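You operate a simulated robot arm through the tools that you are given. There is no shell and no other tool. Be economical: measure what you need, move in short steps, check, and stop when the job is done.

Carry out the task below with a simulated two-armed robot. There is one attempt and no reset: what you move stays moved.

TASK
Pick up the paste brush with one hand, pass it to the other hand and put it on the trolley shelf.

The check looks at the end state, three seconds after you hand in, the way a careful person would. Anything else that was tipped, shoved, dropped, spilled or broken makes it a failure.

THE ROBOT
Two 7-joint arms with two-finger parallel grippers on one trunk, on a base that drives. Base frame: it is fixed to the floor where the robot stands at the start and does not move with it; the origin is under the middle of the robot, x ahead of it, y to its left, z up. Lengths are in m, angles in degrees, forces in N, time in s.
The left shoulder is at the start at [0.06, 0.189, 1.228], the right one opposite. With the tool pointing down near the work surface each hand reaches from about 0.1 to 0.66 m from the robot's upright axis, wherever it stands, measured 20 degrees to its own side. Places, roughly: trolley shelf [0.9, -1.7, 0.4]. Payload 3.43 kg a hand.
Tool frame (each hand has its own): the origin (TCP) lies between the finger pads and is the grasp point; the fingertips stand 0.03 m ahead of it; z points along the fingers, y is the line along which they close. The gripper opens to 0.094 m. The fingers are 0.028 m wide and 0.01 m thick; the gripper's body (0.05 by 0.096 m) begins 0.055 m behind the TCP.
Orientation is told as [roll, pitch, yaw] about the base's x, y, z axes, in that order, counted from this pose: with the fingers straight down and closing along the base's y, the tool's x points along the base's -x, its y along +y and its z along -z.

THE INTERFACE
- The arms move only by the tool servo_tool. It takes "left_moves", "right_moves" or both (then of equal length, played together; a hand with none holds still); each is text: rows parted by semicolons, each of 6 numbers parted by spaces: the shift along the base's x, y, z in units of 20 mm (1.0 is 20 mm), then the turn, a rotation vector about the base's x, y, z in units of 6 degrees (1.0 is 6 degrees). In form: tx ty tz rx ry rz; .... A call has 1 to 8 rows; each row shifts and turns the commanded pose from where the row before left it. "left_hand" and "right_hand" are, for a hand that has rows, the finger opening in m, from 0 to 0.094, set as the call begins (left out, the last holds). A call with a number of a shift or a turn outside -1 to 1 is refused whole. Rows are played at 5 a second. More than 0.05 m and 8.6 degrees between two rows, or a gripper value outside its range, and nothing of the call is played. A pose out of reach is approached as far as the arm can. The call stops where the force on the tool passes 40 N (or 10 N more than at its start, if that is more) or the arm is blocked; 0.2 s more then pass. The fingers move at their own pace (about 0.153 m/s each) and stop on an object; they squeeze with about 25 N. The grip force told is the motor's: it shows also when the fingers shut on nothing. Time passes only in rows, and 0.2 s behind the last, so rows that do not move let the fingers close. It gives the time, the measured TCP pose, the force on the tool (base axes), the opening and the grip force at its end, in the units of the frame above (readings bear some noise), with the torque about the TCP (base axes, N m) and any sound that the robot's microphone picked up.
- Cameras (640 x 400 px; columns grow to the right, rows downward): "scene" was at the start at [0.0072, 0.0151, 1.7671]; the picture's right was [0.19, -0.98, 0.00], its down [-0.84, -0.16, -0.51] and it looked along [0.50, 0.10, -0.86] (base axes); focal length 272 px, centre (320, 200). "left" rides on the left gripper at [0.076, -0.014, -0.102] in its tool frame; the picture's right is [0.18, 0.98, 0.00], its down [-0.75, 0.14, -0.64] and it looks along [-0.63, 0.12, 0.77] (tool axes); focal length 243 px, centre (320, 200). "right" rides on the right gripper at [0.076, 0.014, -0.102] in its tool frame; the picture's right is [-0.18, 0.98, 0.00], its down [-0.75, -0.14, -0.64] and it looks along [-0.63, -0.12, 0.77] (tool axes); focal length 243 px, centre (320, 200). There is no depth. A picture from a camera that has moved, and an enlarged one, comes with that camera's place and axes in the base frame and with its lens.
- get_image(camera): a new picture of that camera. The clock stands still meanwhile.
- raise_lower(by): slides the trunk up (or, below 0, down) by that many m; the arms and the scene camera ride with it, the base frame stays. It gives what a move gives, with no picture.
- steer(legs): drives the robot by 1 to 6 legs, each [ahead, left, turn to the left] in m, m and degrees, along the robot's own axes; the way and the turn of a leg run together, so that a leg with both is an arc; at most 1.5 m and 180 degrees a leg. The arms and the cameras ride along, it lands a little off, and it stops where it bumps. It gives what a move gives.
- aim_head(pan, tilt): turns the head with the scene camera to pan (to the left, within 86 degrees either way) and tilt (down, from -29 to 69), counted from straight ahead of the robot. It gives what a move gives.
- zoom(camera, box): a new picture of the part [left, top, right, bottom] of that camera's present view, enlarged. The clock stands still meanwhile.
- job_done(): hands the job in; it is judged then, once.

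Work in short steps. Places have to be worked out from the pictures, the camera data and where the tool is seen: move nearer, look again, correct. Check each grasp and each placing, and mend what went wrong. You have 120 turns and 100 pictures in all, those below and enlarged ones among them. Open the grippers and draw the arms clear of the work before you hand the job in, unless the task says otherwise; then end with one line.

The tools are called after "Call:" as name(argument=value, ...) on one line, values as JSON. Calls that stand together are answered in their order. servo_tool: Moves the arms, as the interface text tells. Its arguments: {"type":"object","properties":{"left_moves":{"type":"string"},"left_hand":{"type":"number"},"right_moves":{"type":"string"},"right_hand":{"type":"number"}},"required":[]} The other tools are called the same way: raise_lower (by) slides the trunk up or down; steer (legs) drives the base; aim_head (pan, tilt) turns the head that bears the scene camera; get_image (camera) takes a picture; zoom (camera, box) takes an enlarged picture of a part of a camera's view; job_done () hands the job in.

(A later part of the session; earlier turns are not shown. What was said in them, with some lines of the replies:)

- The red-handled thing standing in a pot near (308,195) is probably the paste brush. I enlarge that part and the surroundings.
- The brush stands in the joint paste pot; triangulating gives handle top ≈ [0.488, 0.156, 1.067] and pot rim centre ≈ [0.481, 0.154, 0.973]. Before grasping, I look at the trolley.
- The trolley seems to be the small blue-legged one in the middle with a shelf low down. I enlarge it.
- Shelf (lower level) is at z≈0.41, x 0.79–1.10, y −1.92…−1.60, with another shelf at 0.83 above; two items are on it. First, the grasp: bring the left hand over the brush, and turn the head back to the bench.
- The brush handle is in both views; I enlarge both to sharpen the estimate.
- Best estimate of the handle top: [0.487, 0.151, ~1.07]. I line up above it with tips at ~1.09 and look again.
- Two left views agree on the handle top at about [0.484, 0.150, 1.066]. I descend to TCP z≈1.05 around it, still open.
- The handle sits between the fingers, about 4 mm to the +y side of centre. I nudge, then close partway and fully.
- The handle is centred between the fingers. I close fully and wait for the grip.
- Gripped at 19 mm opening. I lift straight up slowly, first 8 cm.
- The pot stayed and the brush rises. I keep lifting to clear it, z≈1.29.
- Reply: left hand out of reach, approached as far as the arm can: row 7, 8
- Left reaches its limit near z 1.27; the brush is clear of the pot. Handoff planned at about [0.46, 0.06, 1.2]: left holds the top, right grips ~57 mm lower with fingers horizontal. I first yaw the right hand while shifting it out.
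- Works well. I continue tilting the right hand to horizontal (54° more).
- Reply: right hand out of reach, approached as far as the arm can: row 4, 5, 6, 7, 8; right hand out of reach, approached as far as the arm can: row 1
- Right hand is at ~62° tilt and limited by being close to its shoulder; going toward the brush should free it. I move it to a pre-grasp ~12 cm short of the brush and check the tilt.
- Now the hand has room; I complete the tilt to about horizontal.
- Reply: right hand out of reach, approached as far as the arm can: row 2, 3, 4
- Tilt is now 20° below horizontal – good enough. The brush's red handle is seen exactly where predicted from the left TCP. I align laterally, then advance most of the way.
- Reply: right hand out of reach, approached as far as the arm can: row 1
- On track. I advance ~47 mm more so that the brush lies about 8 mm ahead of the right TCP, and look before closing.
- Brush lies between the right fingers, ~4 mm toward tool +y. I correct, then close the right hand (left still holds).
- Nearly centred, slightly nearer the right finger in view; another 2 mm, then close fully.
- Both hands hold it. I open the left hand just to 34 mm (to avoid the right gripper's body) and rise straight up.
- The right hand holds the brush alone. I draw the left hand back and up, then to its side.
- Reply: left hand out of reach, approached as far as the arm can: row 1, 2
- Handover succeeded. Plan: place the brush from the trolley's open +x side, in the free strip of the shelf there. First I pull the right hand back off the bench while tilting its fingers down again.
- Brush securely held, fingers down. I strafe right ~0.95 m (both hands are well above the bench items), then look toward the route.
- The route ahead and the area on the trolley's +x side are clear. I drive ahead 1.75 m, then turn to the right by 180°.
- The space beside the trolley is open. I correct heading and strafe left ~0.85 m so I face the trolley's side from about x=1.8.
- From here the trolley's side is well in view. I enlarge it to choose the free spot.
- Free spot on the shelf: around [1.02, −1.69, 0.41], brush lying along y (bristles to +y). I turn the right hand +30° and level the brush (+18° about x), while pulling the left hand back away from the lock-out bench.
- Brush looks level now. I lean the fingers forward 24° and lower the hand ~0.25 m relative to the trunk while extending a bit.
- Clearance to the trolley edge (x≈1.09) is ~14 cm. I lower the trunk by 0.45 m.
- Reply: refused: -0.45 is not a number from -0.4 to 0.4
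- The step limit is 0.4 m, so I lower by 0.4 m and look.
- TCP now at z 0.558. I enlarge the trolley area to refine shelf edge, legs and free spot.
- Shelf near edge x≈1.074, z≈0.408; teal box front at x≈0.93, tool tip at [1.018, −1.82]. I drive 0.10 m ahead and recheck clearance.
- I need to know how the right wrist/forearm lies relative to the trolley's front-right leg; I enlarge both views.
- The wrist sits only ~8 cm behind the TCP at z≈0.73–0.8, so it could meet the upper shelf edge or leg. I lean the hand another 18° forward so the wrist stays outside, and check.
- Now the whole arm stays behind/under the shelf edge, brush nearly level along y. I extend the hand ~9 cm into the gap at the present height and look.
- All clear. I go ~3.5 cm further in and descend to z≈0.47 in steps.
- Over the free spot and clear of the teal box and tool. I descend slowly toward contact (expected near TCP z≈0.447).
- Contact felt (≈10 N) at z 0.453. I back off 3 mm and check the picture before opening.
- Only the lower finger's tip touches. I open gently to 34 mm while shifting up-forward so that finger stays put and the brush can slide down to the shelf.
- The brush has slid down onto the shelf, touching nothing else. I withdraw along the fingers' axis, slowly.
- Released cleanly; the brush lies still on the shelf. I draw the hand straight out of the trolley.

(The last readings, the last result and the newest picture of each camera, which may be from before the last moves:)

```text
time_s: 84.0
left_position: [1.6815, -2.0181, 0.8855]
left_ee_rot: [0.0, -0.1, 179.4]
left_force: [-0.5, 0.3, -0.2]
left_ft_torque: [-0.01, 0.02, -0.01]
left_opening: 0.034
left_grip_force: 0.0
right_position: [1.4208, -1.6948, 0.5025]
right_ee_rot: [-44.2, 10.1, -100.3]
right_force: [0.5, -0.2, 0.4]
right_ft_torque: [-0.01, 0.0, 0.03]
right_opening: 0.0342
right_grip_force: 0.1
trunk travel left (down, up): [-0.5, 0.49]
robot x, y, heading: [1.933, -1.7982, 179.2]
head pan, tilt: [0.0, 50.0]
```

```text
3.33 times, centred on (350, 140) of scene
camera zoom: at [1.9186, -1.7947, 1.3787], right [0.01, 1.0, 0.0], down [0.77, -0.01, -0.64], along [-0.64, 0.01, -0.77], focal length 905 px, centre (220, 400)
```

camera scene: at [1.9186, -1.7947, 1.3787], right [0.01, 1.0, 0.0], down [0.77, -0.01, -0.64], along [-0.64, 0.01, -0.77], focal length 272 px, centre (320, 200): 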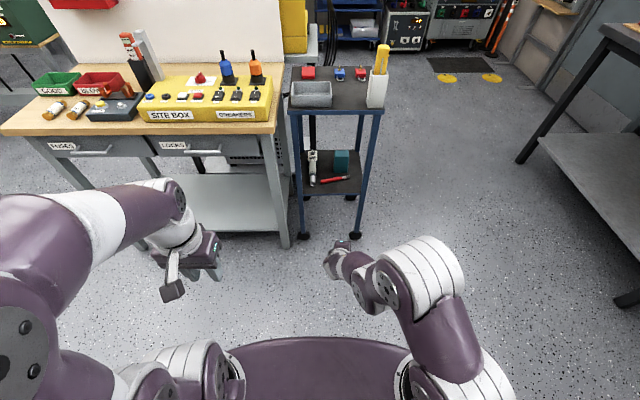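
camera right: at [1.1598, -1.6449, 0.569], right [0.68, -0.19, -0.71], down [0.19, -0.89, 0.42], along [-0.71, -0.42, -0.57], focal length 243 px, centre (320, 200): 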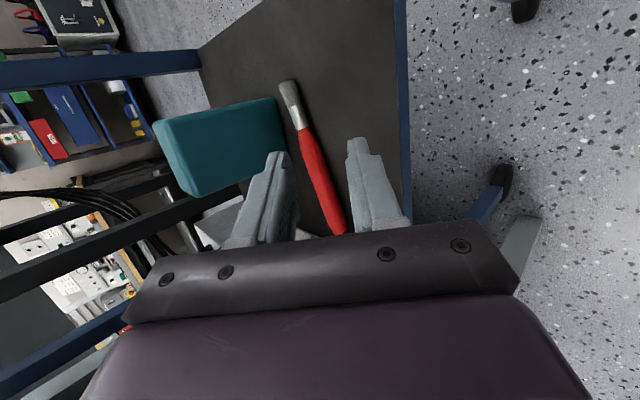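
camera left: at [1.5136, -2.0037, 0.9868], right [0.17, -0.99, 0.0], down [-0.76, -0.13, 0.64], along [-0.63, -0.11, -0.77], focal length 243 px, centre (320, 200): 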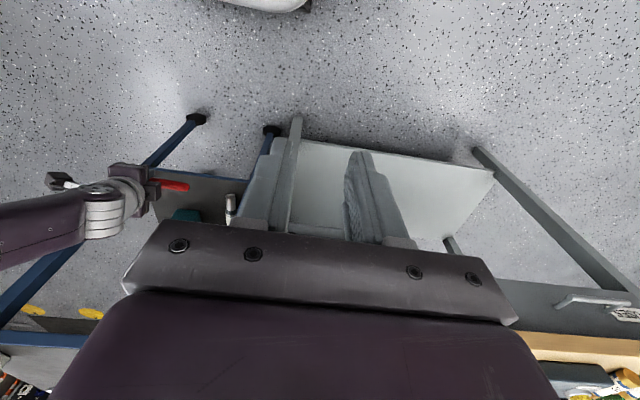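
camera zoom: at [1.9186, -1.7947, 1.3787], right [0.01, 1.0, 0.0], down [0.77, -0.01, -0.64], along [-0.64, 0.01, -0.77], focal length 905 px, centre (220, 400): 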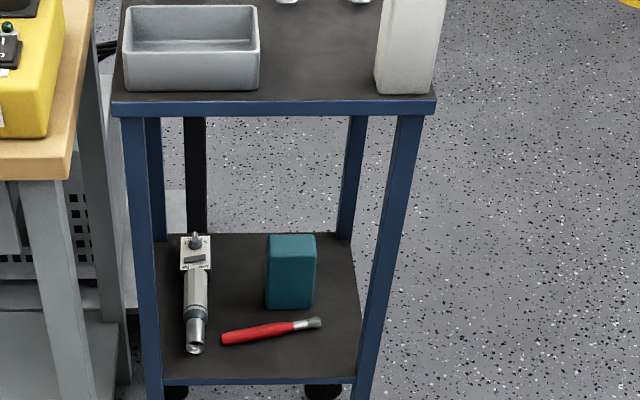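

The brush lies flat on the shelf, nothing else disturbed. I open both grippers fully before handing in.

Call:
servo_tool(left_moves="0 0 0 0 0 0; 0 0 0 0 0 0", right_moves="0.3 0 0 0 0 0; 0 0 0 0 0 0", left_hand=0.09, right_hand=0.09)

Call:
job_done()

```text
time_s: 84.6
left_position: [1.6795, -2.0189, 0.8852]
left_ee_rot: [0.0, 0.0, 179.3]
left_force: [0.5, 0.1, -0.2]
left_ft_torque: [0.0, -0.02, -0.03]
left_opening: 0.0899
left_grip_force: 0.0
right_position: [1.4275, -1.6954, 0.5001]
right_ee_rot: [-44.4, 10.1, -100.3]
right_force: [-0.7, 0.1, -0.5]
right_ft_torque: [0.01, 0.03, 0.0]
right_opening: 0.09
right_grip_force: 0.0
trunk travel left (down, up): [-0.5, 0.49]
robot x, y, heading: [1.9299, -1.7997, 179.4]
head pan, tilt: [0.0, 50.0]
```

```text
The job is handed in.
```

The left hand picked up the paste brush and passed it to the right hand, which laid it on the trolley shelf; the last picture shows it flat there with nothing nearby disturbed.
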